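You operate a simulated robot arm through the tools that you are given. There is no shell and no other tool. Be economical: measure what you need, move in short steps, check, and stop when the job is done.

You run a simulated two-armed robot. Do the job below in one go: nothing can be reset, and whatever is moved stays where it is left.

Task
Pick up the ring binder marked "wiring" from the binder board with one hand, pass it to the other hand and put it on the household bench top.

It is judged by the outcome, as a careful person would: the job done as asked, and still so three seconds after it is handed in. It fails if anything else is knocked over, pushed out of place, dropped, spilled or broken.

Robot
Two 7-joint arms with two-finger parallel grippers on one trunk, on a base that drives. Base frame: it is fixed to the floor where the robot stands at the start and does not move with it; the origin is under the middle of the robot, x ahead of it, y to its left, z up. Units: m, degrees, N and s.
The left shoulder is at the start at [0.07, 0.177, 1.195], the right one opposite. With the tool pointing down near the work surface each hand reaches from about 0.1 to 0.64 m from the robot's upright axis, wherever it stands, measured 20 degrees to its own side. Places, roughly: household bench top [-1.3, -3.2, 0.8]. Payload 3.43 kg a hand.
The TCP of each hand is the grasp point between the finger pads, 0.03 m short of the fingertips. In the tool frame z runs along the fingers and y along their closing line. The gripper opens to 0.094 m. The fingers are 0.028 m wide and 0.01 m thick; the gripper's body (0.05 by 0.096 m) begins 0.055 m behind the TCP.
Orientation is that of the tool frame in the base frame, as [roll, pitch, yaw] about the fixed x, y, z axes, in that order (R = Rz(yaw) Ry(pitch) Rx(roll)). With the fingers straight down and closing along the base's y, the tool's x points along the base's -x, its y along +y and its z along -z.

Tools
- The arms move only by the tool nudge_tool. It takes "left_rows", "right_rows" or both (then of equal length, played together; a hand with none holds still); each is text: rows parted by semicolons, each of 7 numbers parted by spaces: the shift along the tool's x, y, z in m, then the turn, a rotation vector about the tool's x, y, z in degrees, then the opening, from 0 (shut) to 1 (fully open). In form: tx ty tz wx wy wz gripper; .... A call has 1 to 12 rows; each row is the pose to reach, as a shift and turn from the pose commanded when the call began, along the tool's axes at that moment. A row lasts 0.2 s, in which the tool goes at most 0.05 m and 8.6 degrees; a call with a longer step from one row to the next is refused whole, and so is a gripper value outside its range. Where a pose cannot be reached the arm comes as near as it can. A force on the tool above 40 N (or 10 N above the force at the start of the call, whichever is more), or a blocked arm, ends the call early, and 0.2 s more pass. Each finger travels about 0.153 m/s and halts on what it meets, pressing with about 40 N; the grip force reading is that of the motor and also rises with nothing between the fingers. The clock runs only during rows and for 0.2 s after the last one: add rows that repeat a pose to give the fingers time. It gives the time, the measured TCP pose, the force on the tool (base axes), the opening and the grip force at its end, in the units of the frame above (readings bear some noise), with the torque about the TCP (base axes, N m) and any sound that the robot's microphone picked up, and new pictures: "pictures" is both (left out), scene, wrist or none (wrist: the cameras of the hands that moved).
- Cameras (640 x 400 px; columns grow to the right, rows downward): "scene" is now at [0.1302, -0.0463, 1.5279]; the picture's right is [-0.50, -0.86, -0.00], its down [-0.37, 0.22, -0.90] and it looks along [0.78, -0.45, -0.43] (base axes); focal length 257 px, centre (320, 200). "left" rides on the left gripper at [0.076, -0.014, -0.102] in its tool frame; the picture's right is [0.18, 0.98, 0.00], its down [-0.75, 0.14, -0.64] and it looks along [-0.63, 0.12, 0.77] (tool axes); focal length 243 px, centre (320, 200). "right" rides on the right gripper at [0.076, 0.014, -0.103] in its tool frame; the picture's right is [-0.18, 0.98, 0.00], its down [-0.75, -0.14, -0.64] and it looks along [-0.63, -0.12, 0.77] (tool axes); focal length 243 px, centre (320, 200). There is no depth. A picture from a camera that has moved, and an enlarged one, comes with that camera's place and axes in the base frame and with its lens.
- move_column(by): slides the trunk up (or, below 0, down) by that many m; the arms and the scene camera ride with it, the base frame stays. It gives what a move gives, with no picture.
- roll_base(legs): drives the robot by 1 to 6 legs, each [ahead, turn to the left] in m and degrees, along the robot's own axes; the way and the turn of a leg run together, so that a leg with both is an arc; at most 1.5 m and 180 degrees a leg. The arms and the cameras ride along, it lands a little off, and it stops where it bumps. It gives what a move gives, and a new picture of the scene camera.
- head_to(pan, tilt): turns the head with the scene camera to pan (to the left, within 86 degrees either way) and tilt (down, from -29 to 69), counted from straight ahead of the robot. It gives what a move gives, and a new picture of the scene camera.
- inspect(camera, box): a new picture of the part [left, top, right, bottom] of that camera's present view, enlarged. The clock stands still meanwhile.
- job_done(): hands the job in; it is judged then, once.

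Work in short steps. Places have to be worked out from the pictures, the camera data and where the tool is seen: move nearer, look again, correct. Check each grasp and each placing, and mend what went wrong. You have 120 turns and 260 pictures in all, those below and enlarged ones among them. Open the grippers and draw the arms clear of the work before you hand the job in, unless the task says otherwise; then end with one line.

The tools are called as a command line: name --argument value ..., lists and objects as JSON in quotes. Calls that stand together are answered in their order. nudge_tool: Moves the arms, as the interface text tells. Its arguments: {"type":"object","properties":{"left_rows":{"type":"string"},"right_rows":{"type":"string"},"pictures":{"type":"string","enum":["both","scene","wrist","none"]}},"required":[]} The other tools are called the same way: move_column (by) slides the trunk up or down; roll_base (legs) drives the base; head_to (pan, tilt) turns the head that bears the scene camera; inspect (camera, box) takes an enlarged picture of a part of a camera's view; job_done () hands the job in.

At the start:

```text
time: 0.0
left_tool_pos: [0.423, -0.0452, 1.1494]
left_tool_rot: [-179.9, -0.1, -180.0]
left_ft_force: [-0.8, 0.8, -0.3]
left_wrist_torque: [0.0, -0.01, -0.01]
left_opening: 0.094
left_grip_force: 0.1
right_tool_pos: [0.3293, -0.4207, 1.0002]
right_tool_rot: [-179.9, 0.1, -179.9]
right_ft_force: [-0.3, 0.3, -1.0]
right_wrist_torque: [0.01, 0.05, -0.03]
right_opening: 0.0941
right_grip_force: 0.1
trunk travel left (down, up): [-0.775, 0.065]
robot x, y, heading: [-0.0006, 0.0003, -0.0]
head pan, tilt: [-30.1, 25.6]
```

scene: 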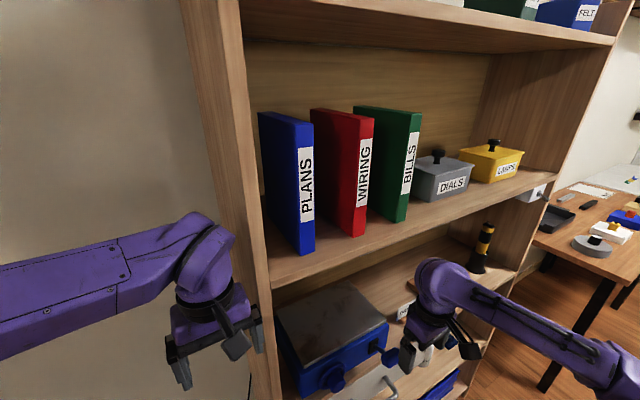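
right: 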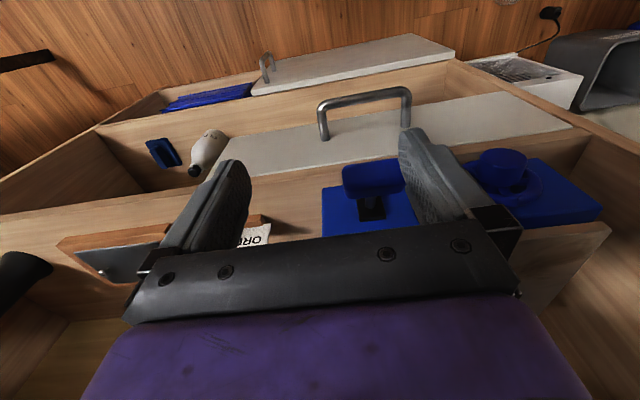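
left: 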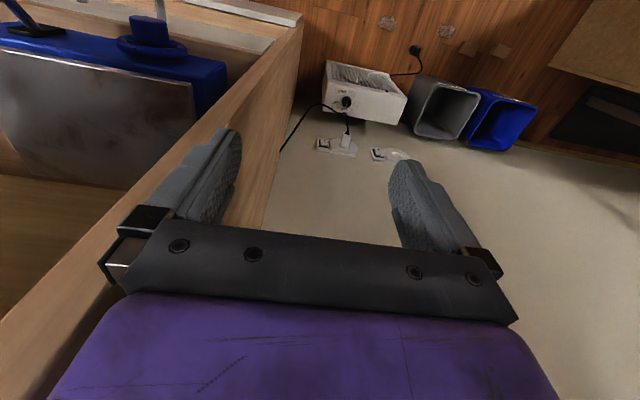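

The binders stand on the upper board with their spines facing me, at about x=0.46, and wiring is near y=-0.31. I'll enlarge the view to measure them.

inspect --camera "scene" --box '[240, 80, 440, 270]'

head_to --pan -86 --tilt 25

```text
2.11 times, centred on (340, 175) of scene
camera zoom: at [0.1302, -0.0463, 1.5279], right [-0.5, -0.86, 0.0], down [-0.37, 0.22, -0.9], along [0.78, -0.45, -0.43], focal length 542 px, centre (278, 253)
```

zoom: 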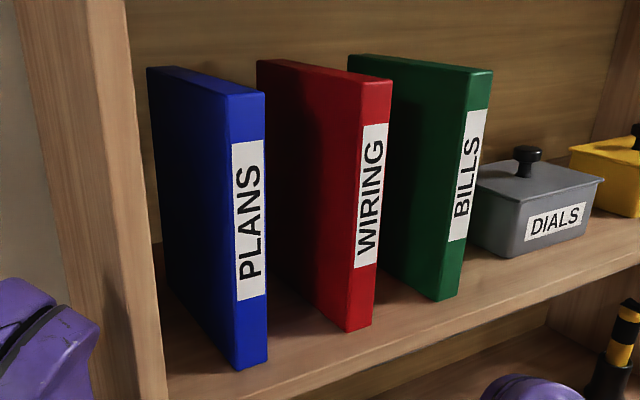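

```text
time: 1.2
left_tool_pos: [0.4219, -0.0456, 1.1502]
left_tool_rot: [-179.9, 0.1, -179.9]
left_ft_force: [-0.2, 0.3, -0.9]
left_wrist_torque: [0.02, -0.03, 0.0]
left_opening: 0.0939
left_grip_force: 0.0
right_tool_pos: [0.3307, -0.4203, 0.9995]
right_tool_rot: [-179.9, 0.0, 180.0]
right_ft_force: [-0.7, -0.3, 0.8]
right_wrist_torque: [-0.03, -0.02, 0.01]
right_opening: 0.0938
right_grip_force: 0.0
trunk travel left (down, up): [-0.775, 0.065]
robot x, y, heading: [-0.0009, 0.0012, -0.1]
head pan, tilt: [-85.9, 25.0]
camera scene: at [0.0573, -0.092, 1.5288], right [-1.0, -0.07, 0.0], down [-0.03, 0.42, -0.91], along [0.06, -0.9, -0.42], focal length 257 px, centre (320, 200)
```

scene: 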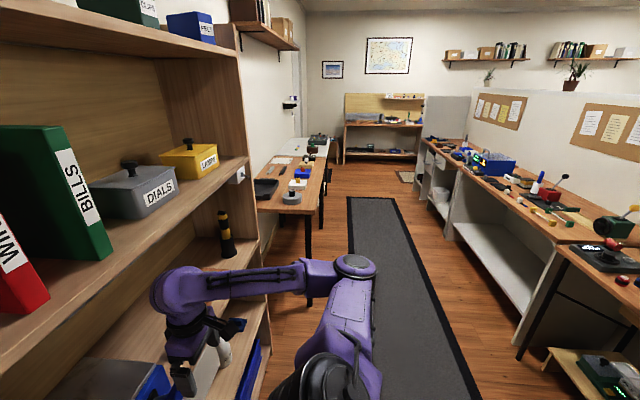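

The two views agree: the board surface is at z≈1.25. The wiring binder spans y -0.306..-0.335, x 0.457..0.62 and z 1.25..1.467. I'll bring the right hand up in front of it while turning it to point forward, with the head back on the binders.

head_to --pan -35 --tilt 25

nudge_tool --right_rows "0.003 0.009 -0.034 0 -8.18 0 1; 0.006 0.018 -0.068 0 -16.36 0 1; 0.009 0.027 -0.102 0 -24.54 0 1; 0.012 0.036 -0.136 0 -32.72 0 1; 0.015 0.045 -0.17 0 -40.9 0 1; 0.018 0.054 -0.204 0 -49.08 0 1; 0.021 0.063 -0.238 0 -57.26 0 1; 0.024 0.072 -0.272 0 -65.44 0 1; 0.027 0.081 -0.306 0 -73.62 0 1; 0.03 0.09 -0.34 0 -81.8 0 1; 0.033 0.099 -0.374 0 -90 0 1; 0.033 0.099 -0.374 0 -90 0 1"

```text
time: 2.4
left_tool_pos: [0.4215, -0.0442, 1.1508]
left_tool_rot: [-179.8, 0.0, -179.9]
left_ft_force: [0.1, 0.1, -0.2]
left_wrist_torque: [0.01, -0.02, 0.01]
left_opening: 0.0939
left_grip_force: 0.1
right_tool_pos: [0.3315, -0.4204, 1.0003]
right_tool_rot: [-180.0, -0.1, -180.0]
right_ft_force: [0.5, 0.4, -0.4]
right_wrist_torque: [0.0, -0.02, 0.0]
right_opening: 0.0938
right_grip_force: 0.1
trunk travel left (down, up): [-0.775, 0.065]
robot x, y, heading: [0.0027, -0.0014, -0.1]
head pan, tilt: [-35.0, 25.0]
camera scene: at [0.1261, -0.0531, 1.5288], right [-0.57, -0.82, 0.0], down [-0.35, 0.24, -0.91], along [0.74, -0.52, -0.42], focal length 257 px, centre (320, 200)
```

scene: 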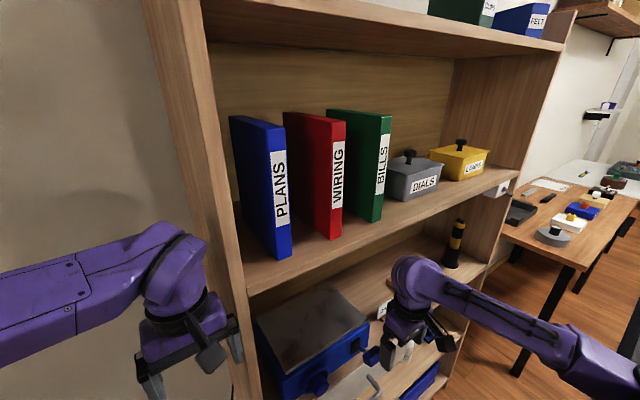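

```text
time: 5.0
left_tool_pos: [0.4222, -0.044, 1.1499]
left_tool_rot: [179.9, 0.0, -179.9]
left_ft_force: [0.0, -0.7, -0.6]
left_wrist_torque: [0.0, -0.03, 0.02]
left_opening: 0.0941
left_grip_force: 0.1
right_tool_pos: [0.3085, -0.3429, 1.4237]
right_tool_rot: [-37.6, 89.9, -37.6]
right_ft_force: [0.3, 0.3, 0.1]
right_wrist_torque: [0.03, -0.01, -0.02]
right_opening: 0.094
right_grip_force: 0.1
right hand out of reach, approached as far as the arm can: row 3, 4, 5, 6, 7, 8, 9, 10, 11, 12
trunk travel left (down, up): [-0.775, 0.065]
robot x, y, heading: [-0.0031, 0.0037, -0.3]
head pan, tilt: [-35.0, 25.0]
camera scene: at [0.1262, -0.0533, 1.5288], right [-0.57, -0.82, 0.0], down [-0.35, 0.24, -0.91], along [0.74, -0.52, -0.42], focal length 257 px, centre (320, 200)
camera right: at [0.2046, -0.3286, 1.3487], right [0.0, 0.98, 0.18], down [-0.64, -0.14, 0.75], along [0.77, -0.12, 0.63], focal length 243 px, centre (320, 200)
```

scene: 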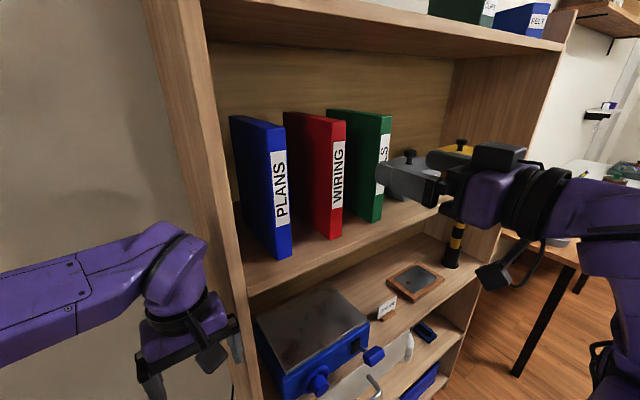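
right: 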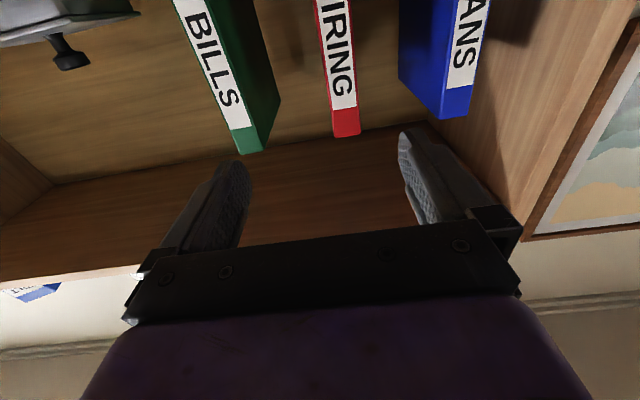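

The hand now points forward (pitch 90) and the wrist view confirms the binder: centre y≈-0.322, top at 1.469. I'll move forward to just short of the spine and see where that lands.

nudge_tool --right_rows "0 0 0.03 0 0 0 1; 0 0 0.06 0 0 0 1; 0 0 0.09 0 0 0 1; 0 0 0.09 0 0 0 1"

```text
time: 6.0
left_tool_pos: [0.422, -0.0451, 1.1518]
left_tool_rot: [-179.8, 0.1, -179.9]
left_ft_force: [-1.4, -0.1, 0.5]
left_wrist_torque: [-0.01, -0.01, -0.05]
left_opening: 0.0942
left_grip_force: 0.0
right_tool_pos: [0.3983, -0.3425, 1.4247]
right_tool_rot: [-48.1, 89.8, -48.0]
right_ft_force: [-0.1, -0.2, -0.8]
right_wrist_torque: [-0.01, 0.0, -0.04]
right_opening: 0.0945
right_grip_force: 0.1
trunk travel left (down, up): [-0.775, 0.065]
robot x, y, heading: [-0.0013, -0.0021, 0.1]
head pan, tilt: [-35.0, 25.0]
camera scene: at [0.1257, -0.0529, 1.5289], right [-0.57, -0.82, 0.0], down [-0.35, 0.24, -0.91], along [0.74, -0.52, -0.42], focal length 257 px, centre (320, 200)
camera right: at [0.2947, -0.3285, 1.3488], right [0.0, 0.98, 0.18], down [-0.64, -0.14, 0.75], along [0.77, -0.12, 0.63], focal length 243 px, centre (320, 200)
```

scene: 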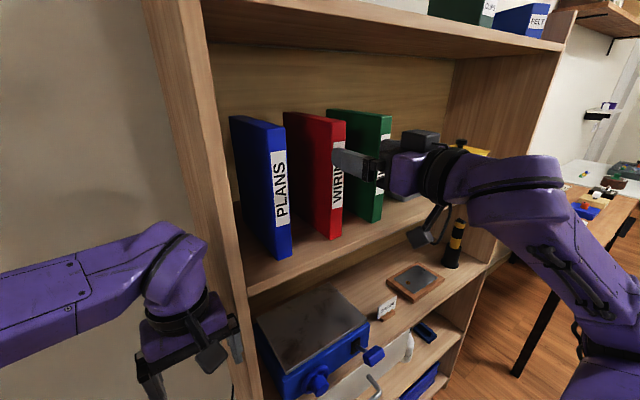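
right: 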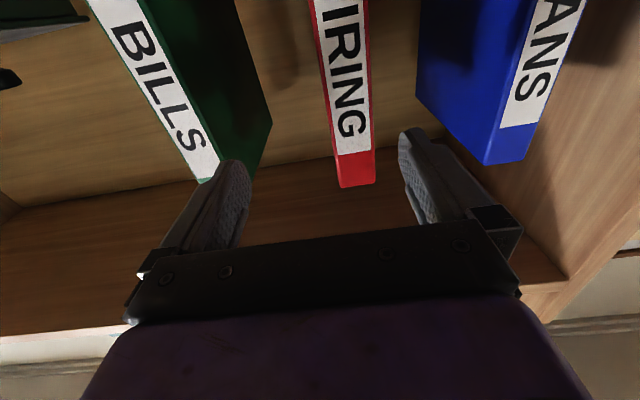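

Commands start from the pose actually reached. I'll drop 0.05 and shift to y=-0.321 in front of the spine, then check the finger clearance.

nudge_tool --right_rows "0.025 0.011 0 0 0 0 1; 0.05 0.0215 0 0 0 0 1; 0.05 0.0215 0.025 0 0 0 1; 0.05 0.0215 0.04 0 0 0 1; 0.05 0.0215 0.04 0 0 0 1"

```text
time: 7.2
left_tool_pos: [0.4214, -0.0441, 1.1513]
left_tool_rot: [-179.9, 0.1, -180.0]
left_ft_force: [-0.2, 0.8, -0.3]
left_wrist_torque: [-0.02, -0.03, -0.02]
left_opening: 0.094
left_grip_force: 0.1
right_tool_pos: [0.4382, -0.3207, 1.375]
right_tool_rot: [-54.4, 89.9, -54.3]
right_ft_force: [-1.4, -1.2, 0.4]
right_wrist_torque: [-0.01, -0.01, -0.02]
right_opening: 0.094
right_grip_force: 0.1
right hand out of reach, approached as far as the arm can: row 2
trunk travel left (down, up): [-0.775, 0.065]
robot x, y, heading: [0.0052, -0.0024, 0.1]
head pan, tilt: [-35.0, 25.0]
camera scene: at [0.1257, -0.053, 1.5289], right [-0.57, -0.82, 0.0], down [-0.35, 0.24, -0.91], along [0.74, -0.52, -0.42], focal length 257 px, centre (320, 200)
camera right: at [0.3337, -0.3066, 1.2983], right [0.0, 0.98, 0.18], down [-0.64, -0.14, 0.75], along [0.77, -0.12, 0.63], focal length 243 px, centre (320, 200)
```

scene: 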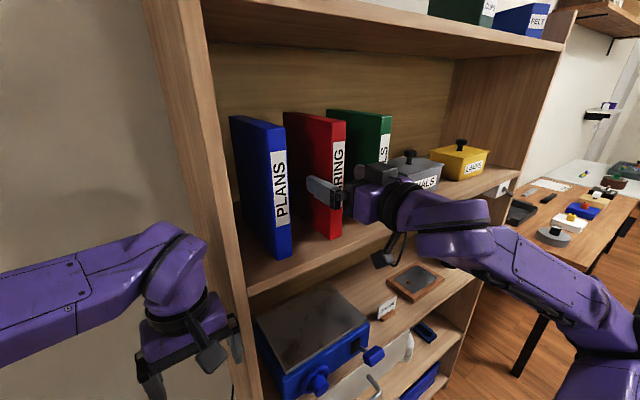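
right: 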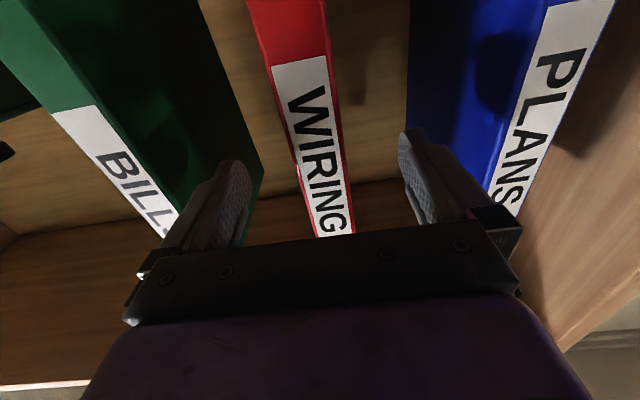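

Wiring sits centred between the fingers and the neighbours are clear. I'll advance 0.06 and close.

nudge_tool --right_rows "0 -0.002 0.02 0 0 0 1; 0 -0.002 0.04 0 0 0 1; 0 -0.002 0.058 0 0 0 1; 0 -0.002 0.058 0 0 0 1; 0 -0.002 0.058 0 0 0 0.6; 0 -0.002 0.058 0 0 0 0.3; 0 -0.002 0.058 0 0 0 0; 0 -0.002 0.058 0 0 0 0; 0 -0.002 0.058 0 0 0 0"

```text
time: 9.2
left_tool_pos: [0.4205, -0.044, 1.1497]
left_tool_rot: [-179.9, 0.0, -179.8]
left_ft_force: [0.1, -0.3, 0.2]
left_wrist_torque: [0.0, -0.02, 0.0]
left_opening: 0.0941
left_grip_force: 0.1
right_tool_pos: [0.4951, -0.3226, 1.3752]
right_tool_rot: [-67.7, 89.9, -67.5]
right_ft_force: [0.2, 1.9, -0.5]
right_wrist_torque: [0.14, -0.18, 0.14]
right_opening: 0.0343
right_grip_force: 40.0
trunk travel left (down, up): [-0.775, 0.065]
robot x, y, heading: [-0.0025, 0.0015, 0.0]
head pan, tilt: [-35.0, 25.0]
camera scene: at [0.1261, -0.0525, 1.5289], right [-0.57, -0.82, 0.0], down [-0.35, 0.24, -0.91], along [0.74, -0.52, -0.42], focal length 257 px, centre (320, 200)
camera right: at [0.3917, -0.3084, 1.2988], right [0.0, 0.98, 0.18], down [-0.64, -0.14, 0.75], along [0.77, -0.12, 0.63], focal length 243 px, centre (320, 200)
```

scene: 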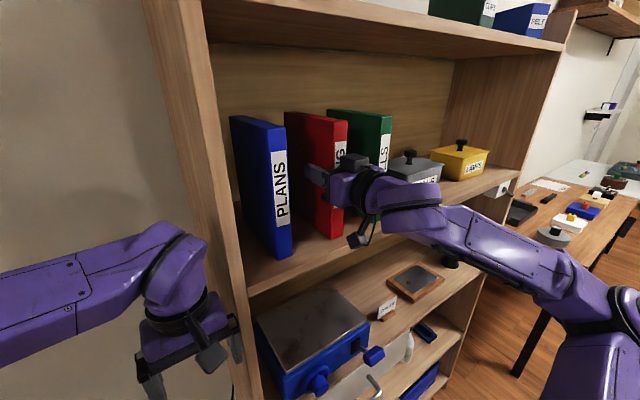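
right: 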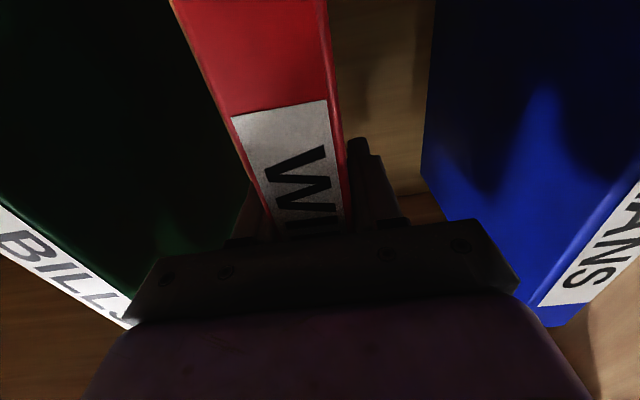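

The binder is gripped at 0.034 opening with 40 N. I'll lift it 0.02 and draw it straight back.

nudge_tool --right_rows "-0.01 0 0 0 0 0 0; -0.02 0 0 0 0 0 0; -0.025 0 -0.02 0 0 0 0; -0.025 0 -0.045 0 0 0 0; -0.025 0 -0.07 0 0 0 0; -0.03 0 -0.1 0 0 0 0; -0.03 0 -0.1 0 0 0 0"

```text
time: 10.8
left_tool_pos: [0.4232, -0.0448, 1.1483]
left_tool_rot: [180.0, 0.0, -179.9]
left_ft_force: [0.7, 0.8, -0.2]
left_wrist_torque: [0.05, 0.03, -0.01]
left_opening: 0.0939
left_grip_force: 0.0
right_tool_pos: [0.3959, -0.3221, 1.4039]
right_tool_rot: [-111.0, 89.8, -111.1]
right_ft_force: [-0.8, 0.2, -4.4]
right_wrist_torque: [-0.02, 0.11, -0.01]
right_opening: 0.0343
right_grip_force: 40.3
trunk travel left (down, up): [-0.775, 0.065]
robot x, y, heading: [-0.0, 0.0032, 0.1]
head pan, tilt: [-35.0, 25.0]
camera scene: at [0.1273, -0.0533, 1.5287], right [-0.57, -0.82, 0.0], down [-0.35, 0.24, -0.91], along [0.74, -0.52, -0.42], focal length 257 px, centre (320, 200)
camera right: at [0.2922, -0.3081, 1.3286], right [0.0, 0.98, 0.18], down [-0.64, -0.14, 0.75], along [0.77, -0.12, 0.63], focal length 243 px, centre (320, 200)
```

scene: 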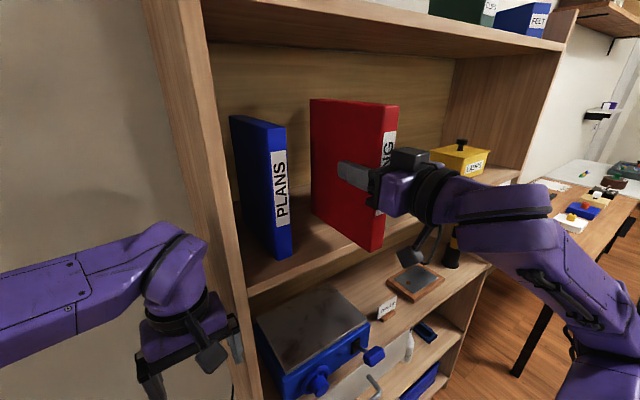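
right: 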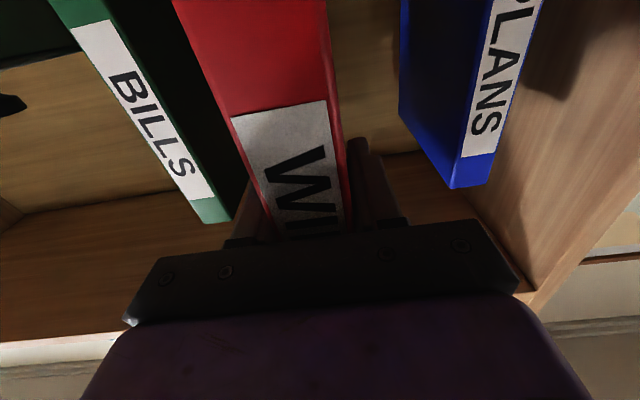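

The binder is free and hanging level. Before reversing, I'll look at both sides and behind.

head_to --pan 86 --tilt 30

head_to --pan -86 --tilt 40

```text
time: 12.8
left_tool_pos: [0.4215, -0.0455, 1.1488]
left_tool_rot: [-180.0, 0.0, -179.9]
left_ft_force: [-0.1, -0.5, 0.1]
left_wrist_torque: [0.0, -0.01, 0.03]
left_opening: 0.094
left_grip_force: 0.1
right_tool_pos: [0.3952, -0.3231, 1.4051]
right_tool_rot: [-83.9, 89.9, -83.8]
right_ft_force: [0.4, -0.5, -3.7]
right_wrist_torque: [0.0, 0.11, -0.02]
right_opening: 0.0341
right_grip_force: 40.0
trunk travel left (down, up): [-0.775, 0.065]
robot x, y, heading: [0.0016, -0.0001, 0.1]
head pan, tilt: [85.9, 30.0]
camera scene: at [0.0575, 0.0898, 1.5209], right [1.0, -0.07, 0.0], down [-0.04, -0.5, -0.87], along [0.06, 0.86, -0.5], focal length 257 px, centre (320, 200)
```

scene: 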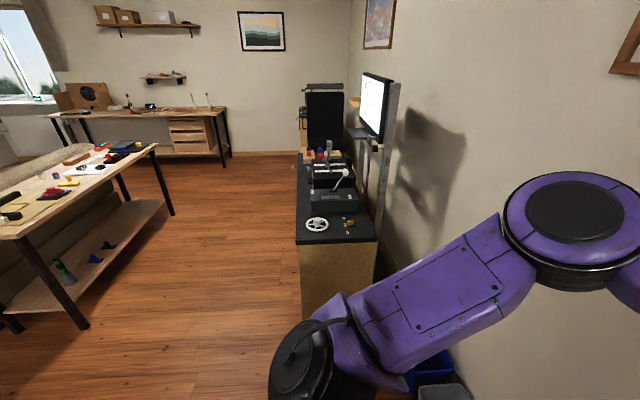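

```text
time: 15.4
left_tool_pos: [0.4224, -0.0448, 1.1499]
left_tool_rot: [179.9, 0.0, -179.8]
left_ft_force: [-0.4, 0.4, 0.3]
left_wrist_torque: [-0.01, -0.01, 0.03]
left_opening: 0.094
left_grip_force: 0.2
right_tool_pos: [0.3944, -0.3227, 1.4046]
right_tool_rot: [-85.2, 89.9, -85.2]
right_ft_force: [-0.3, 0.1, -3.6]
right_wrist_torque: [0.0, 0.15, -0.01]
right_opening: 0.034
right_grip_force: 40.3
trunk travel left (down, up): [-0.775, 0.065]
robot x, y, heading: [-0.0032, 0.0019, 0.0]
head pan, tilt: [-85.9, 40.0]
camera scene: at [0.0572, -0.0852, 1.5055], right [-1.0, -0.07, 0.0], down [-0.05, 0.64, -0.77], along [0.05, -0.76, -0.64], focal length 257 px, centre (320, 200)
```

scene: 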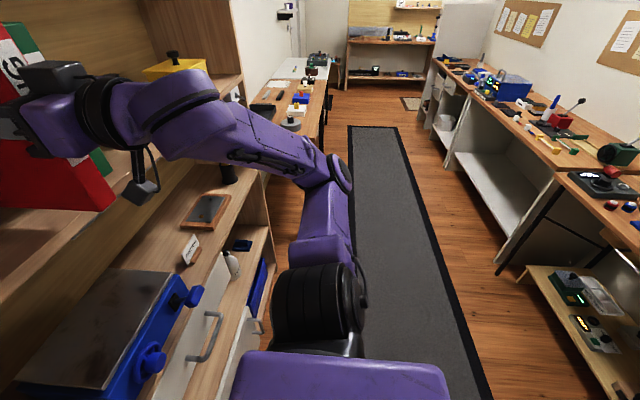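

The way back is clear: tables behind start at about x=-1.05. I'll reverse 0.4 m straight away from the shelf.

roll_base --legs '[[-0.4, 0]]'

head_to --pan -20 --tilt 30

```text
time: 17.9
left_tool_pos: [0.0237, -0.044, 1.1494]
left_tool_rot: [180.0, -0.1, -179.7]
left_ft_force: [0.4, 0.2, 0.0]
left_wrist_torque: [0.01, -0.01, -0.04]
left_opening: 0.0937
left_grip_force: 0.1
right_tool_pos: [-0.0002, -0.3212, 1.4049]
right_tool_rot: [-129.9, 89.9, -129.5]
right_ft_force: [0.6, -0.2, -4.5]
right_wrist_torque: [-0.01, 0.14, 0.02]
right_opening: 0.0342
right_grip_force: 40.4
trunk travel left (down, up): [-0.775, 0.065]
robot x, y, heading: [-0.3999, 0.0031, 0.1]
head pan, tilt: [-85.9, 40.0]
camera scene: at [-0.34, -0.0857, 1.5054], right [-1.0, -0.07, 0.0], down [-0.05, 0.64, -0.77], along [0.06, -0.76, -0.64], focal length 257 px, centre (320, 200)
```

scene: 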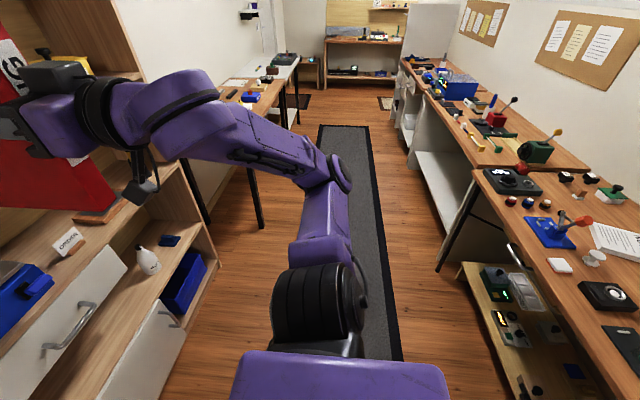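

```text
time: 19.3
left_tool_pos: [0.024, -0.0448, 1.1506]
left_tool_rot: [180.0, 0.0, -179.7]
left_ft_force: [0.1, -0.3, 0.5]
left_wrist_torque: [0.0, -0.01, 0.01]
left_opening: 0.0938
left_grip_force: 0.0
right_tool_pos: [-0.0012, -0.3219, 1.4044]
right_tool_rot: [-92.2, 89.9, -91.8]
right_ft_force: [0.6, 0.4, -3.2]
right_wrist_torque: [-0.03, 0.14, -0.03]
right_opening: 0.0341
right_grip_force: 40.2
trunk travel left (down, up): [-0.775, 0.065]
robot x, y, heading: [-0.4005, -0.0009, 0.2]
head pan, tilt: [-20.0, 30.0]
camera scene: at [-0.2626, -0.0317, 1.5208], right [-0.34, -0.94, 0.0], down [-0.47, 0.17, -0.87], along [0.81, -0.29, -0.5], focal length 257 px, centre (320, 200)
```

scene: 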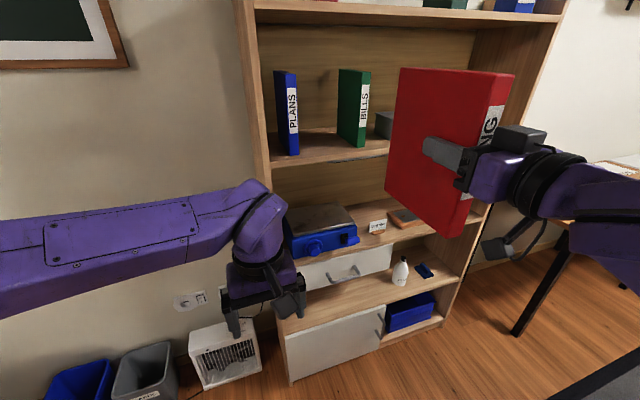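

It's backed off and the binder is held steady, with a slight pitch at most. I'll raise the left hand and bring the binder down and in toward the middle, ready for a top grasp by the left hand.

nudge_tool --left_rows "0 0.01 -0.045 0 0 0 1; 0 0.02 -0.09 0 0 0 1; 0 0.03 -0.135 0 0 0 1; 0 0.04 -0.18 0 0 0 1; 0 0.05 -0.225 0 0 0 1; 0 0.06 -0.27 0 0 0 1; 0 0.06 -0.27 0 0 0 1; 0 0.06 -0.27 0 0 0 1; 0 0.06 -0.27 0 0 0 1" --right_rows "0.025 0.0275 0.003 0 0 0 0; 0.05 0.055 0.006 0 0 0 0; 0.075 0.0825 0.009 0 0 0 0; 0.1 0.11 0.012 0 0 0 0; 0.125 0.1375 0.015 0 0 0 0; 0.15 0.165 0.018 0 0 0 0; 0.175 0.1925 0.02 0 0 0 0; 0.2 0.22 0.02 0 0 0 0; 0.2 0.22 0.02 0 0 0 0"

```text
time: 21.3
left_tool_pos: [-0.0086, 0.0104, 1.3827]
left_tool_rot: [-179.5, 0.2, -179.4]
left_ft_force: [0.4, 0.1, -0.3]
left_wrist_torque: [0.02, -0.07, 0.01]
left_opening: 0.094
left_grip_force: 0.1
left hand out of reach, approached as far as the arm can: row 5, 6, 7, 8, 9
right_tool_pos: [0.0461, -0.0737, 1.2076]
right_tool_rot: [-53.8, 89.9, -53.6]
right_ft_force: [0.0, -1.3, -2.8]
right_wrist_torque: [0.01, 0.16, -0.01]
right_opening: 0.0342
right_grip_force: 40.2
right hand out of reach, approached as far as the arm can: row 1, 2, 3, 4, 5, 6, 7, 8, 9
trunk travel left (down, up): [-0.775, 0.065]
robot x, y, heading: [-0.3972, -0.0018, 0.4]
head pan, tilt: [-20.0, 30.0]
camera scene: at [-0.2635, -0.0316, 1.5209], right [-0.34, -0.94, 0.0], down [-0.47, 0.17, -0.87], along [0.82, -0.29, -0.5], focal length 257 px, centre (320, 200)
camera right: at [-0.0566, -0.0588, 1.1312], right [0.0, 0.98, 0.18], down [-0.64, -0.14, 0.75], along [0.77, -0.11, 0.63], focal length 243 px, centre (320, 200)
camera left: at [-0.0841, -0.0049, 1.4851], right [-0.19, 0.98, -0.01], down [0.75, 0.15, 0.64], along [0.63, 0.12, -0.77], focal length 243 px, centre (320, 200)
```

scene: 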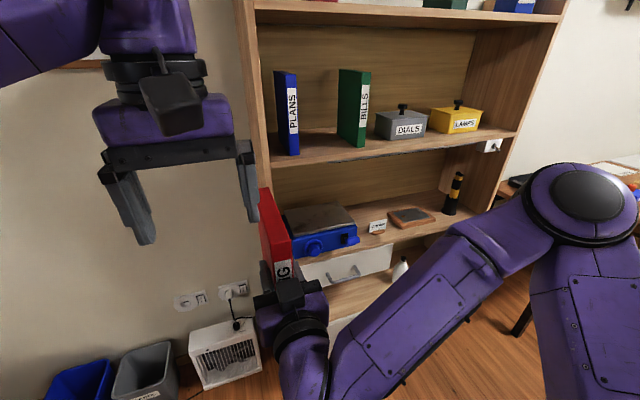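
right: 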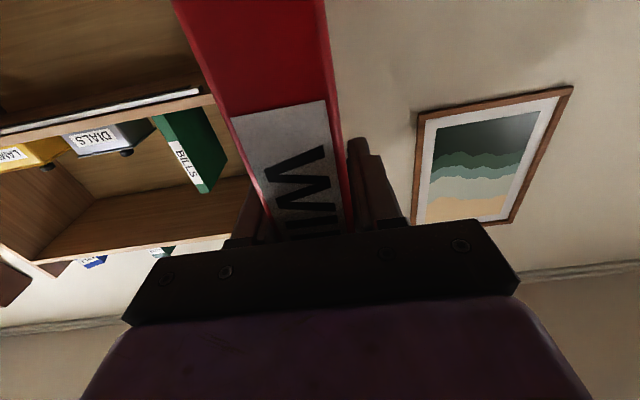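
left: 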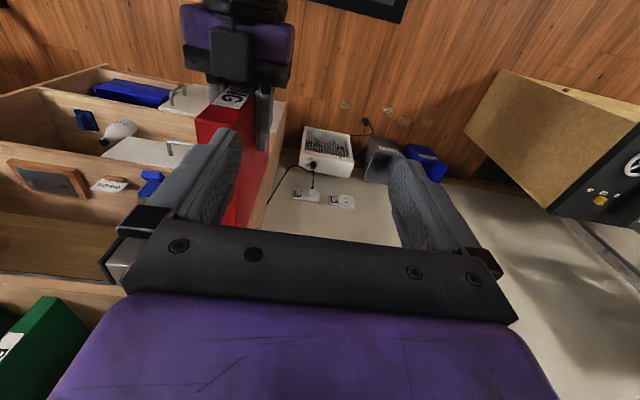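

The binder is now at y≈-0.074, x 0.008..0.171, with its top at z≈1.302. I'll move the left hand to hover over its upper edge.

nudge_tool --left_rows "-0.04 -0.028 0.006 0 0 0 1; -0.08 -0.057 0.013 0 0 0 1; -0.115 -0.085 0.02 0 0 0 1; -0.115 -0.085 0.02 0 0 0 1"

```text
time: 22.3
left_tool_pos: [0.0521, -0.0837, 1.3224]
left_tool_rot: [180.0, -0.5, -179.4]
left_ft_force: [-0.4, 0.4, -0.1]
left_wrist_torque: [0.01, 0.0, 0.01]
left_opening: 0.0941
left_grip_force: 0.1
left hand out of reach, approached as far as the arm can: row 1, 2, 3, 4
right_tool_pos: [0.0489, -0.0764, 1.2067]
right_tool_rot: [152.6, 89.9, 152.6]
right_ft_force: [0.6, -0.4, -3.5]
right_wrist_torque: [-0.02, 0.17, -0.02]
right_opening: 0.034
right_grip_force: 40.3
trunk travel left (down, up): [-0.775, 0.065]
robot x, y, heading: [-0.3981, -0.0053, 0.2]
head pan, tilt: [-20.0, 30.0]
camera scene: at [-0.2604, -0.0345, 1.5205], right [-0.34, -0.94, 0.0], down [-0.47, 0.17, -0.86], along [0.81, -0.29, -0.5], focal length 257 px, centre (320, 200)
camera left: at [-0.0225, -0.0983, 1.4256], right [-0.19, 0.98, 0.0], down [0.76, 0.15, 0.64], along [0.62, 0.12, -0.77], focal length 243 px, centre (320, 200)
```

scene: 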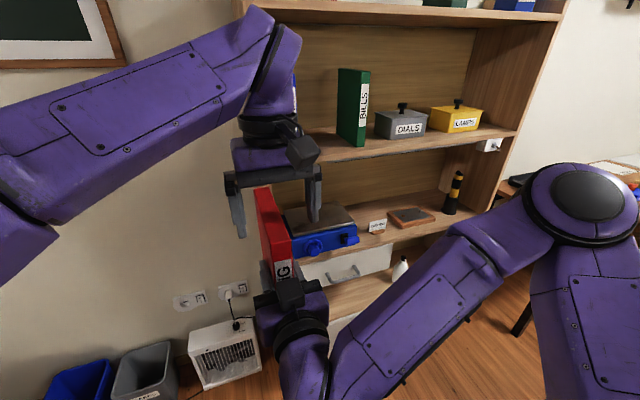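
left: 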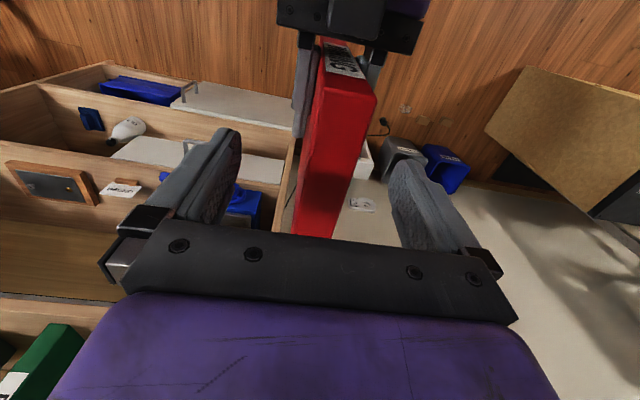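

The left hand is at the edge of its reach up here. I'll lower the binder 0.12 and bring it slightly nearer and to the left.

nudge_tool --right_rows "0.03 0 -0.01 0 0 0 0; 0.06 0 -0.02 0 0 0 0; 0.09 0 -0.03 0 0 0 0; 0.12 0 -0.04 0 0 0 0; 0.12 0 -0.04 0 0 0 0" --pictures "scene"

```text
time: 23.5
left_tool_pos: [0.0495, -0.0785, 1.323]
left_tool_rot: [-179.9, -0.4, -179.4]
left_ft_force: [1.3, 1.6, -0.4]
left_wrist_torque: [-0.02, -0.03, 0.01]
left_opening: 0.0939
left_grip_force: 0.0
right_tool_pos: [0.0093, -0.0695, 1.0851]
right_tool_rot: [-74.6, 90.0, -74.3]
right_ft_force: [0.0, 0.2, -4.1]
right_wrist_torque: [0.01, 0.17, -0.02]
right_opening: 0.0342
right_grip_force: 39.9
right hand out of reach, approached as far as the arm can: row 1, 2, 3
trunk travel left (down, up): [-0.775, 0.065]
robot x, y, heading: [-0.4011, -0.0018, 0.2]
head pan, tilt: [-20.0, 30.0]
camera scene: at [-0.2622, -0.0308, 1.5208], right [-0.34, -0.94, 0.0], down [-0.47, 0.17, -0.87], along [0.81, -0.29, -0.5], focal length 257 px, centre (320, 200)
```

scene: 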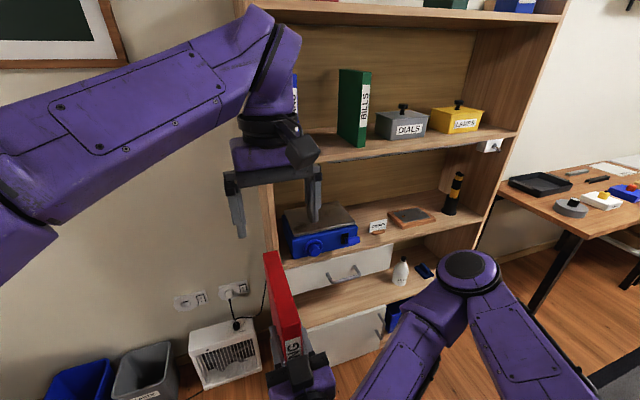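

The binder top is now at z≈1.179, centred at x≈0.053, y≈-0.070. I'll bring the left hand down to just above it and check alignment.

nudge_tool --left_rows "-0.007 0.004 0.03 0 0 0 1; -0.014 0.009 0.06 0 0 0 1; -0.016 0.009 0.088 0 0 0 1; -0.016 0.009 0.088 0 0 0 1"

```text
time: 24.5
left_tool_pos: [0.0632, -0.0692, 1.2357]
left_tool_rot: [-179.9, 0.0, -179.7]
left_ft_force: [0.1, -0.8, -0.1]
left_wrist_torque: [0.02, 0.02, -0.01]
left_opening: 0.0941
left_grip_force: 0.1
right_tool_pos: [0.0086, -0.0702, 1.0857]
right_tool_rot: [-80.1, 89.9, -79.9]
right_ft_force: [0.3, 0.4, -3.7]
right_wrist_torque: [0.0, 0.15, -0.03]
right_opening: 0.0341
right_grip_force: 40.1
trunk travel left (down, up): [-0.775, 0.065]
robot x, y, heading: [-0.4, -0.0003, -0.1]
head pan, tilt: [-20.0, 30.0]
camera scene: at [-0.2625, -0.0312, 1.5208], right [-0.34, -0.94, 0.0], down [-0.47, 0.17, -0.87], along [0.81, -0.29, -0.5], focal length 257 px, centre (320, 200)
camera left: at [-0.0118, -0.0841, 1.3379], right [-0.19, 0.98, 0.0], down [0.75, 0.15, 0.64], along [0.63, 0.12, -0.77], focal length 243 px, centre (320, 200)
```

scene: 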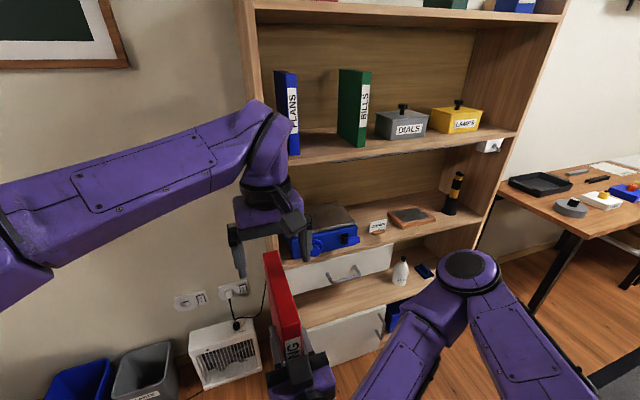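
left: 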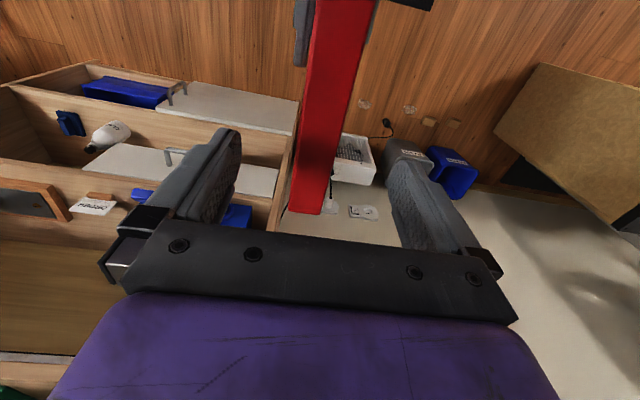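

The far end of the binder appears exactly where predicted, so I'll descend 0.097 and close the left hand.

nudge_tool --left_rows "0 0 0.03 0 0 0 1; 0 0 0.06 0 0 0 1; 0 0 0.085 0 0 0 1; 0 0 0.097 0 0 0 1; 0 0 0.097 0 0 0 1; 0 0 0.097 0 0 0 0.6; 0 0 0.097 0 0 0 0.3; 0 0 0.097 0 0 0 0; 0 0 0.097 0 0 0 0; 0 0 0.097 0 0 0 0"

```text
time: 26.7
left_tool_pos: [0.0633, -0.0692, 1.1405]
left_tool_rot: [-179.9, 0.0, -179.7]
left_ft_force: [1.3, -16.1, -1.0]
left_wrist_torque: [-0.47, -0.14, 0.32]
left_opening: 0.0342
left_grip_force: 40.0
right_tool_pos: [0.0089, -0.0699, 1.0856]
right_tool_rot: [-53.8, 90.0, -53.6]
right_ft_force: [-0.6, 16.1, -1.9]
right_wrist_torque: [-0.42, 0.16, 0.55]
right_opening: 0.0343
right_grip_force: 39.5
trunk travel left (down, up): [-0.775, 0.065]
robot x, y, heading: [-0.4001, -0.0006, -0.0]
head pan, tilt: [-20.0, 30.0]
camera scene: at [-0.2623, -0.0311, 1.5208], right [-0.34, -0.94, 0.0], down [-0.47, 0.17, -0.87], along [0.81, -0.29, -0.5], focal length 257 px, centre (320, 200)
camera left: at [-0.012, -0.0841, 1.2419], right [-0.19, 0.98, 0.0], down [0.75, 0.15, 0.64], along [0.63, 0.12, -0.77], focal length 243 px, centre (320, 200)
```

scene: 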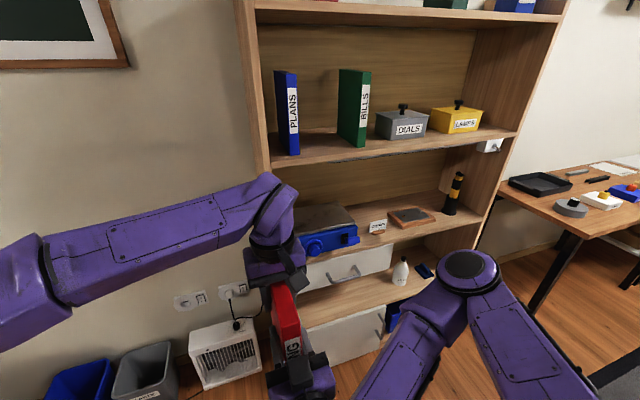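
left: 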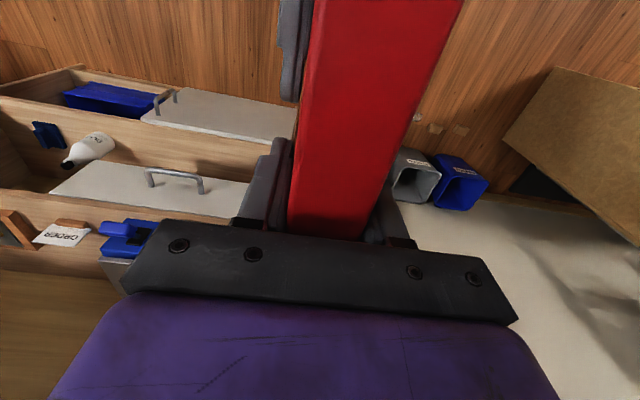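

Both hands hold it (left opening 0.034, 40 N). I'll open the right hand and draw it back along its fingers.

nudge_tool --right_rows "0 0 0 0 0 0 0.4; 0 0 0 0 0 0 0.8; 0 0 0 0 0 0 1; 0 0 0 0 0 0 1; 0 0 -0.03 0 0 0 1; 0 0 -0.06 0 0 0 1; 0 0 -0.09 0 0 0 1; 0 0 -0.09 0 0 0 1"

```text
time: 28.7
left_tool_pos: [0.0627, -0.0678, 1.139]
left_tool_rot: [-179.9, 0.0, -179.7]
left_ft_force: [-0.3, -0.8, -0.4]
left_wrist_torque: [0.0, 0.0, -0.02]
left_opening: 0.0341
left_grip_force: 39.9
right_tool_pos: [-0.0321, -0.0706, 1.0836]
right_tool_rot: [15.9, 85.6, 7.5]
right_ft_force: [-0.3, 0.9, 0.5]
right_wrist_torque: [-0.02, 0.0, 0.03]
right_opening: 0.0941
right_grip_force: 0.0
right hand out of reach, approached as far as the arm can: row 5, 6, 7, 8
trunk travel left (down, up): [-0.775, 0.065]
robot x, y, heading: [-0.4035, -0.0029, 0.4]
head pan, tilt: [-20.0, 30.0]
stopped in row 8 (right hand): the arm was blocked; the commanded pose is now the measured one
camera scene: at [-0.2622, -0.031, 1.5208], right [-0.34, -0.94, 0.0], down [-0.47, 0.17, -0.87], along [0.81, -0.29, -0.5], focal length 257 px, centre (320, 200)
camera right: at [-0.1266, -0.0397, 1.0011], right [0.13, 0.97, 0.2], down [-0.71, -0.05, 0.7], along [0.69, -0.23, 0.68], focal length 243 px, centre (320, 200)
```

scene: 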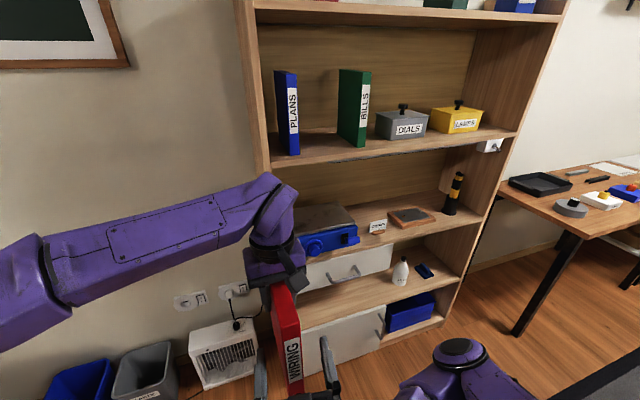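
right: 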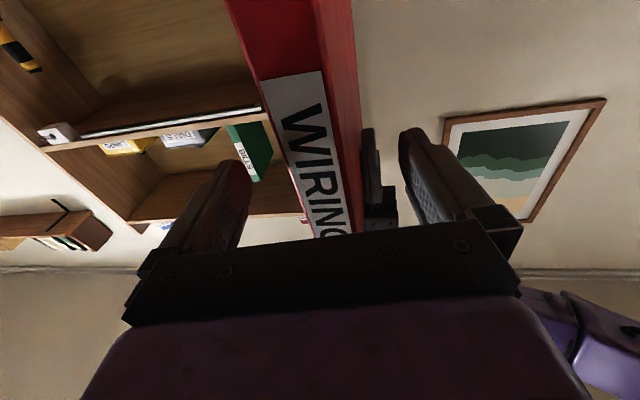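

The right hand has folded as far back as it can, with its tips still straddling the spine. I'll move the left hand with the binder forward out of it instead.

nudge_tool --left_rows "-0.02 0 0 0 0 0 0; -0.04 0 0 0 0 0 0; -0.06 0 0 0 0 0 0; -0.06 0 0 0 0 0 0"

```text
time: 29.7
left_tool_pos: [0.1233, -0.0691, 1.1389]
left_tool_rot: [-179.9, 0.0, -179.6]
left_ft_force: [-0.4, -1.0, 0.4]
left_wrist_torque: [0.0, -0.04, 0.02]
left_opening: 0.0342
left_grip_force: 40.0
right_tool_pos: [-0.033, -0.0696, 1.0835]
right_tool_rot: [15.5, 85.6, 7.1]
right_ft_force: [-0.9, 1.1, 0.3]
right_wrist_torque: [-0.03, -0.01, 0.04]
right_opening: 0.0939
right_grip_force: 0.1
trunk travel left (down, up): [-0.775, 0.065]
robot x, y, heading: [-0.4009, 0.0006, 0.1]
head pan, tilt: [-20.0, 30.0]
camera scene: at [-0.2625, -0.0309, 1.5208], right [-0.34, -0.94, 0.0], down [-0.47, 0.17, -0.87], along [0.81, -0.29, -0.5], focal length 257 px, centre (320, 200)
camera left: at [0.0485, -0.0836, 1.2412], right [-0.19, 0.98, 0.0], down [0.75, 0.15, 0.64], along [0.63, 0.12, -0.77], focal length 243 px, centre (320, 200)
```

scene: 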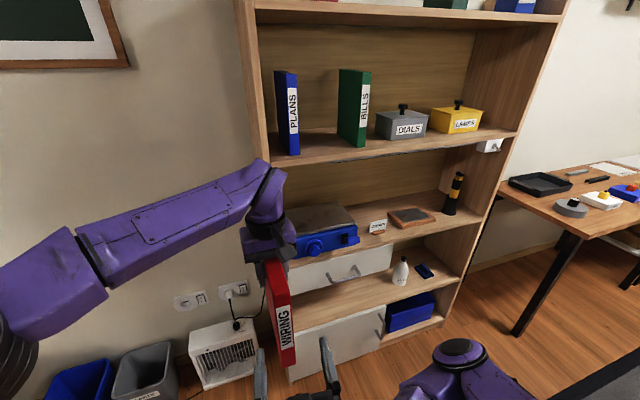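
left: 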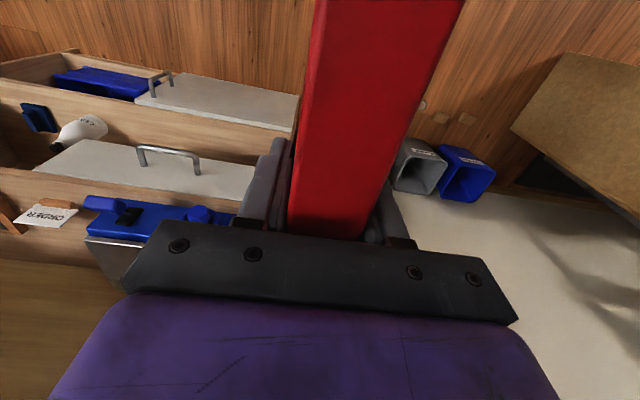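

The binder is fully in the left hand. I'll move the right hand aside to its own side.

nudge_tool --right_rows "0 -0.04 0 0 0 0 1; 0 -0.08 0 0 0 0 0.7; 0 -0.12 0 0 0 0 0.4; 0 -0.16 0 0 0 0 0.2; 0 -0.2 0 0 0 0 0.2; 0 -0.2 0 0 0 0 0.2" --pictures "scene"

head_to --pan -86 --tilt 30

```text
time: 31.1
left_tool_pos: [0.1243, -0.0689, 1.1378]
left_tool_rot: [180.0, 0.0, -179.7]
left_ft_force: [0.2, 0.4, 0.9]
left_wrist_torque: [0.01, -0.05, -0.02]
left_opening: 0.0341
left_grip_force: 39.2
right_tool_pos: [0.0077, -0.2018, 1.0157]
right_tool_rot: [16.2, 85.9, 8.2]
right_ft_force: [-0.1, 0.2, 1.1]
right_wrist_torque: [0.0, -0.01, 0.01]
right_opening: 0.0188
right_grip_force: 0.0
right hand out of reach, approached as far as the arm can: row 1, 2, 3, 4, 5, 6
trunk travel left (down, up): [-0.775, 0.065]
robot x, y, heading: [-0.4024, 0.0005, 0.2]
head pan, tilt: [-20.0, 30.0]
camera scene: at [-0.2624, -0.0314, 1.5208], right [-0.34, -0.94, 0.0], down [-0.47, 0.17, -0.87], along [0.81, -0.29, -0.5], focal length 257 px, centre (320, 200)
```

scene: 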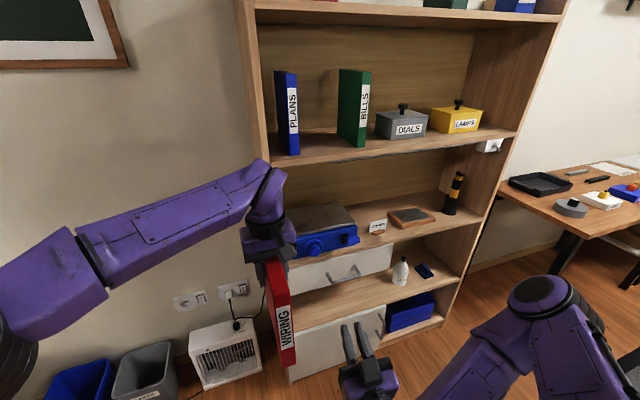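

```text
time: 32.5
left_tool_pos: [0.1232, -0.0687, 1.1398]
left_tool_rot: [-179.9, 0.0, -179.7]
left_ft_force: [0.2, 0.3, -0.1]
left_wrist_torque: [0.02, -0.04, -0.04]
left_opening: 0.0341
left_grip_force: 39.6
right_tool_pos: [0.0081, -0.2015, 1.014]
right_tool_rot: [15.8, 85.8, 7.7]
right_ft_force: [-0.2, -0.1, 0.0]
right_wrist_torque: [0.01, -0.02, -0.01]
right_opening: 0.0185
right_grip_force: 0.1
trunk travel left (down, up): [-0.775, 0.065]
robot x, y, heading: [-0.3993, -0.0007, 0.1]
head pan, tilt: [-85.9, 30.0]
camera scene: at [-0.3405, -0.0908, 1.5208], right [-1.0, -0.08, 0.0], down [-0.04, 0.5, -0.87], along [0.06, -0.86, -0.5], focal length 257 px, centre (320, 200)
```

scene: 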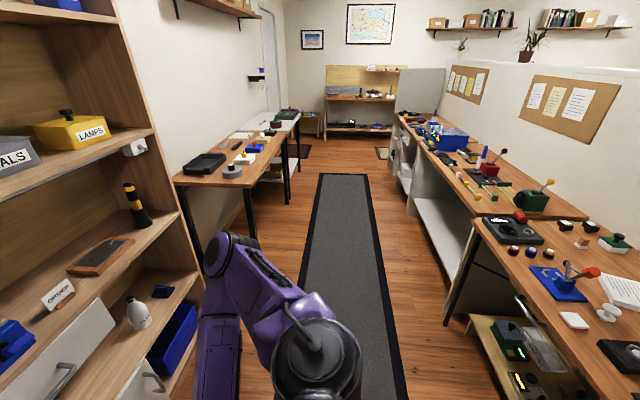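

The rough place of the household bench top projects to about pixel (424,123). I'll enlarge that region.

inspect --camera "scene" --box '[370, 80, 530, 220]'

```text
2.86 times, centred on (450, 150) of scene
camera zoom: at [-0.3405, -0.0908, 1.5208], right [-1.0, -0.08, 0.0], down [-0.04, 0.5, -0.87], along [0.06, -0.86, -0.5], focal length 735 px, centre (-51, 343)
```

zoom: 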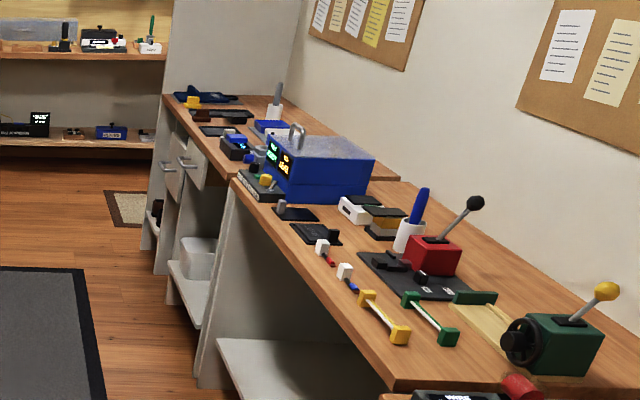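

The household bench is the farther right-hand one: x below about -1.1, y from about -2.45 to -3.7. I'll tuck the left hand and binder closer and higher for driving.

nudge_tool --left_rows "0.025 0.025 -0.02 0 0 0 0; 0.05 0.05 -0.04 0 0 0 0; 0.075 0.075 -0.06 0 0 0 0; 0.1 0.1 -0.08 0 0 0 0; 0.1 0.1 -0.08 0 0 0 0" --pictures "none"

roll_base --legs '[[0, -90]]'

head_to --pan 0 --tilt 25

```text
time: 33.7
left_tool_pos: [0.0227, 0.0301, 1.2185]
left_tool_rot: [-180.0, 0.0, -179.7]
left_ft_force: [-0.1, 0.3, -3.5]
left_wrist_torque: [0.02, -0.05, -0.01]
left_opening: 0.0341
left_grip_force: 39.9
right_tool_pos: [0.0083, -0.2025, 1.0142]
right_tool_rot: [16.3, 85.9, 8.2]
right_ft_force: [-0.5, 0.0, 0.6]
right_wrist_torque: [0.03, 0.01, 0.01]
right_opening: 0.0186
right_grip_force: 0.0
trunk travel left (down, up): [-0.775, 0.065]
robot x, y, heading: [-0.3984, 0.0031, 0.2]
head pan, tilt: [-85.9, 30.0]
```

```text
time: 37.9
left_tool_pos: [-0.3653, -0.4222, 1.2185]
left_tool_rot: [-179.9, 0.0, 90.3]
left_ft_force: [0.2, 0.6, -2.7]
left_wrist_torque: [-0.05, -0.02, 0.0]
left_opening: 0.0343
left_grip_force: 40.2
right_tool_pos: [-0.6009, -0.4075, 1.0148]
right_tool_rot: [15.5, 85.8, -82.4]
right_ft_force: [-0.8, -0.5, 1.0]
right_wrist_torque: [0.0, 0.01, 0.0]
right_opening: 0.0185
right_grip_force: 0.1
trunk travel left (down, up): [-0.775, 0.065]
robot x, y, heading: [-0.3967, -0.0007, -89.8]
head pan, tilt: [-85.9, 30.0]
camera scene: at [-0.488, -0.0579, 1.5209], right [-0.08, 1.0, 0.0], down [0.5, 0.04, -0.87], along [-0.86, -0.06, -0.5], focal length 257 px, centre (320, 200)
```

scene: 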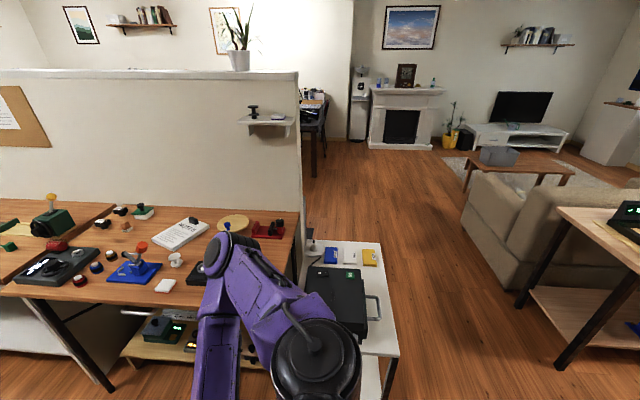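

```text
time: 39.5
left_tool_pos: [-0.3659, -0.4219, 1.2185]
left_tool_rot: [-179.8, -0.1, 90.2]
left_ft_force: [1.4, -0.7, -3.9]
left_wrist_torque: [-0.06, -0.01, 0.01]
left_opening: 0.0344
left_grip_force: 40.2
right_tool_pos: [-0.599, -0.4061, 1.015]
right_tool_rot: [15.5, 85.8, -82.5]
right_ft_force: [0.2, 0.0, -0.4]
right_wrist_torque: [-0.01, -0.04, 0.01]
right_opening: 0.0189
right_grip_force: 0.1
trunk travel left (down, up): [-0.775, 0.065]
robot x, y, heading: [-0.3963, 0.0018, -89.9]
head pan, tilt: [0.0, 25.0]
camera scene: at [-0.3975, -0.1433, 1.5288], right [-1.0, 0.0, 0.0], down [0.0, 0.42, -0.91], along [0.0, -0.91, -0.42], focal length 257 px, centre (320, 200)
```

scene: 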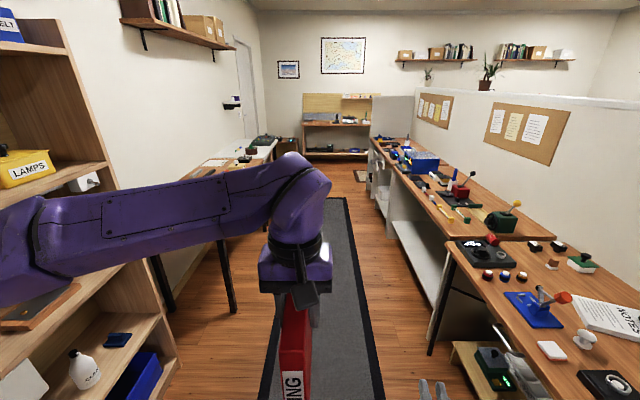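

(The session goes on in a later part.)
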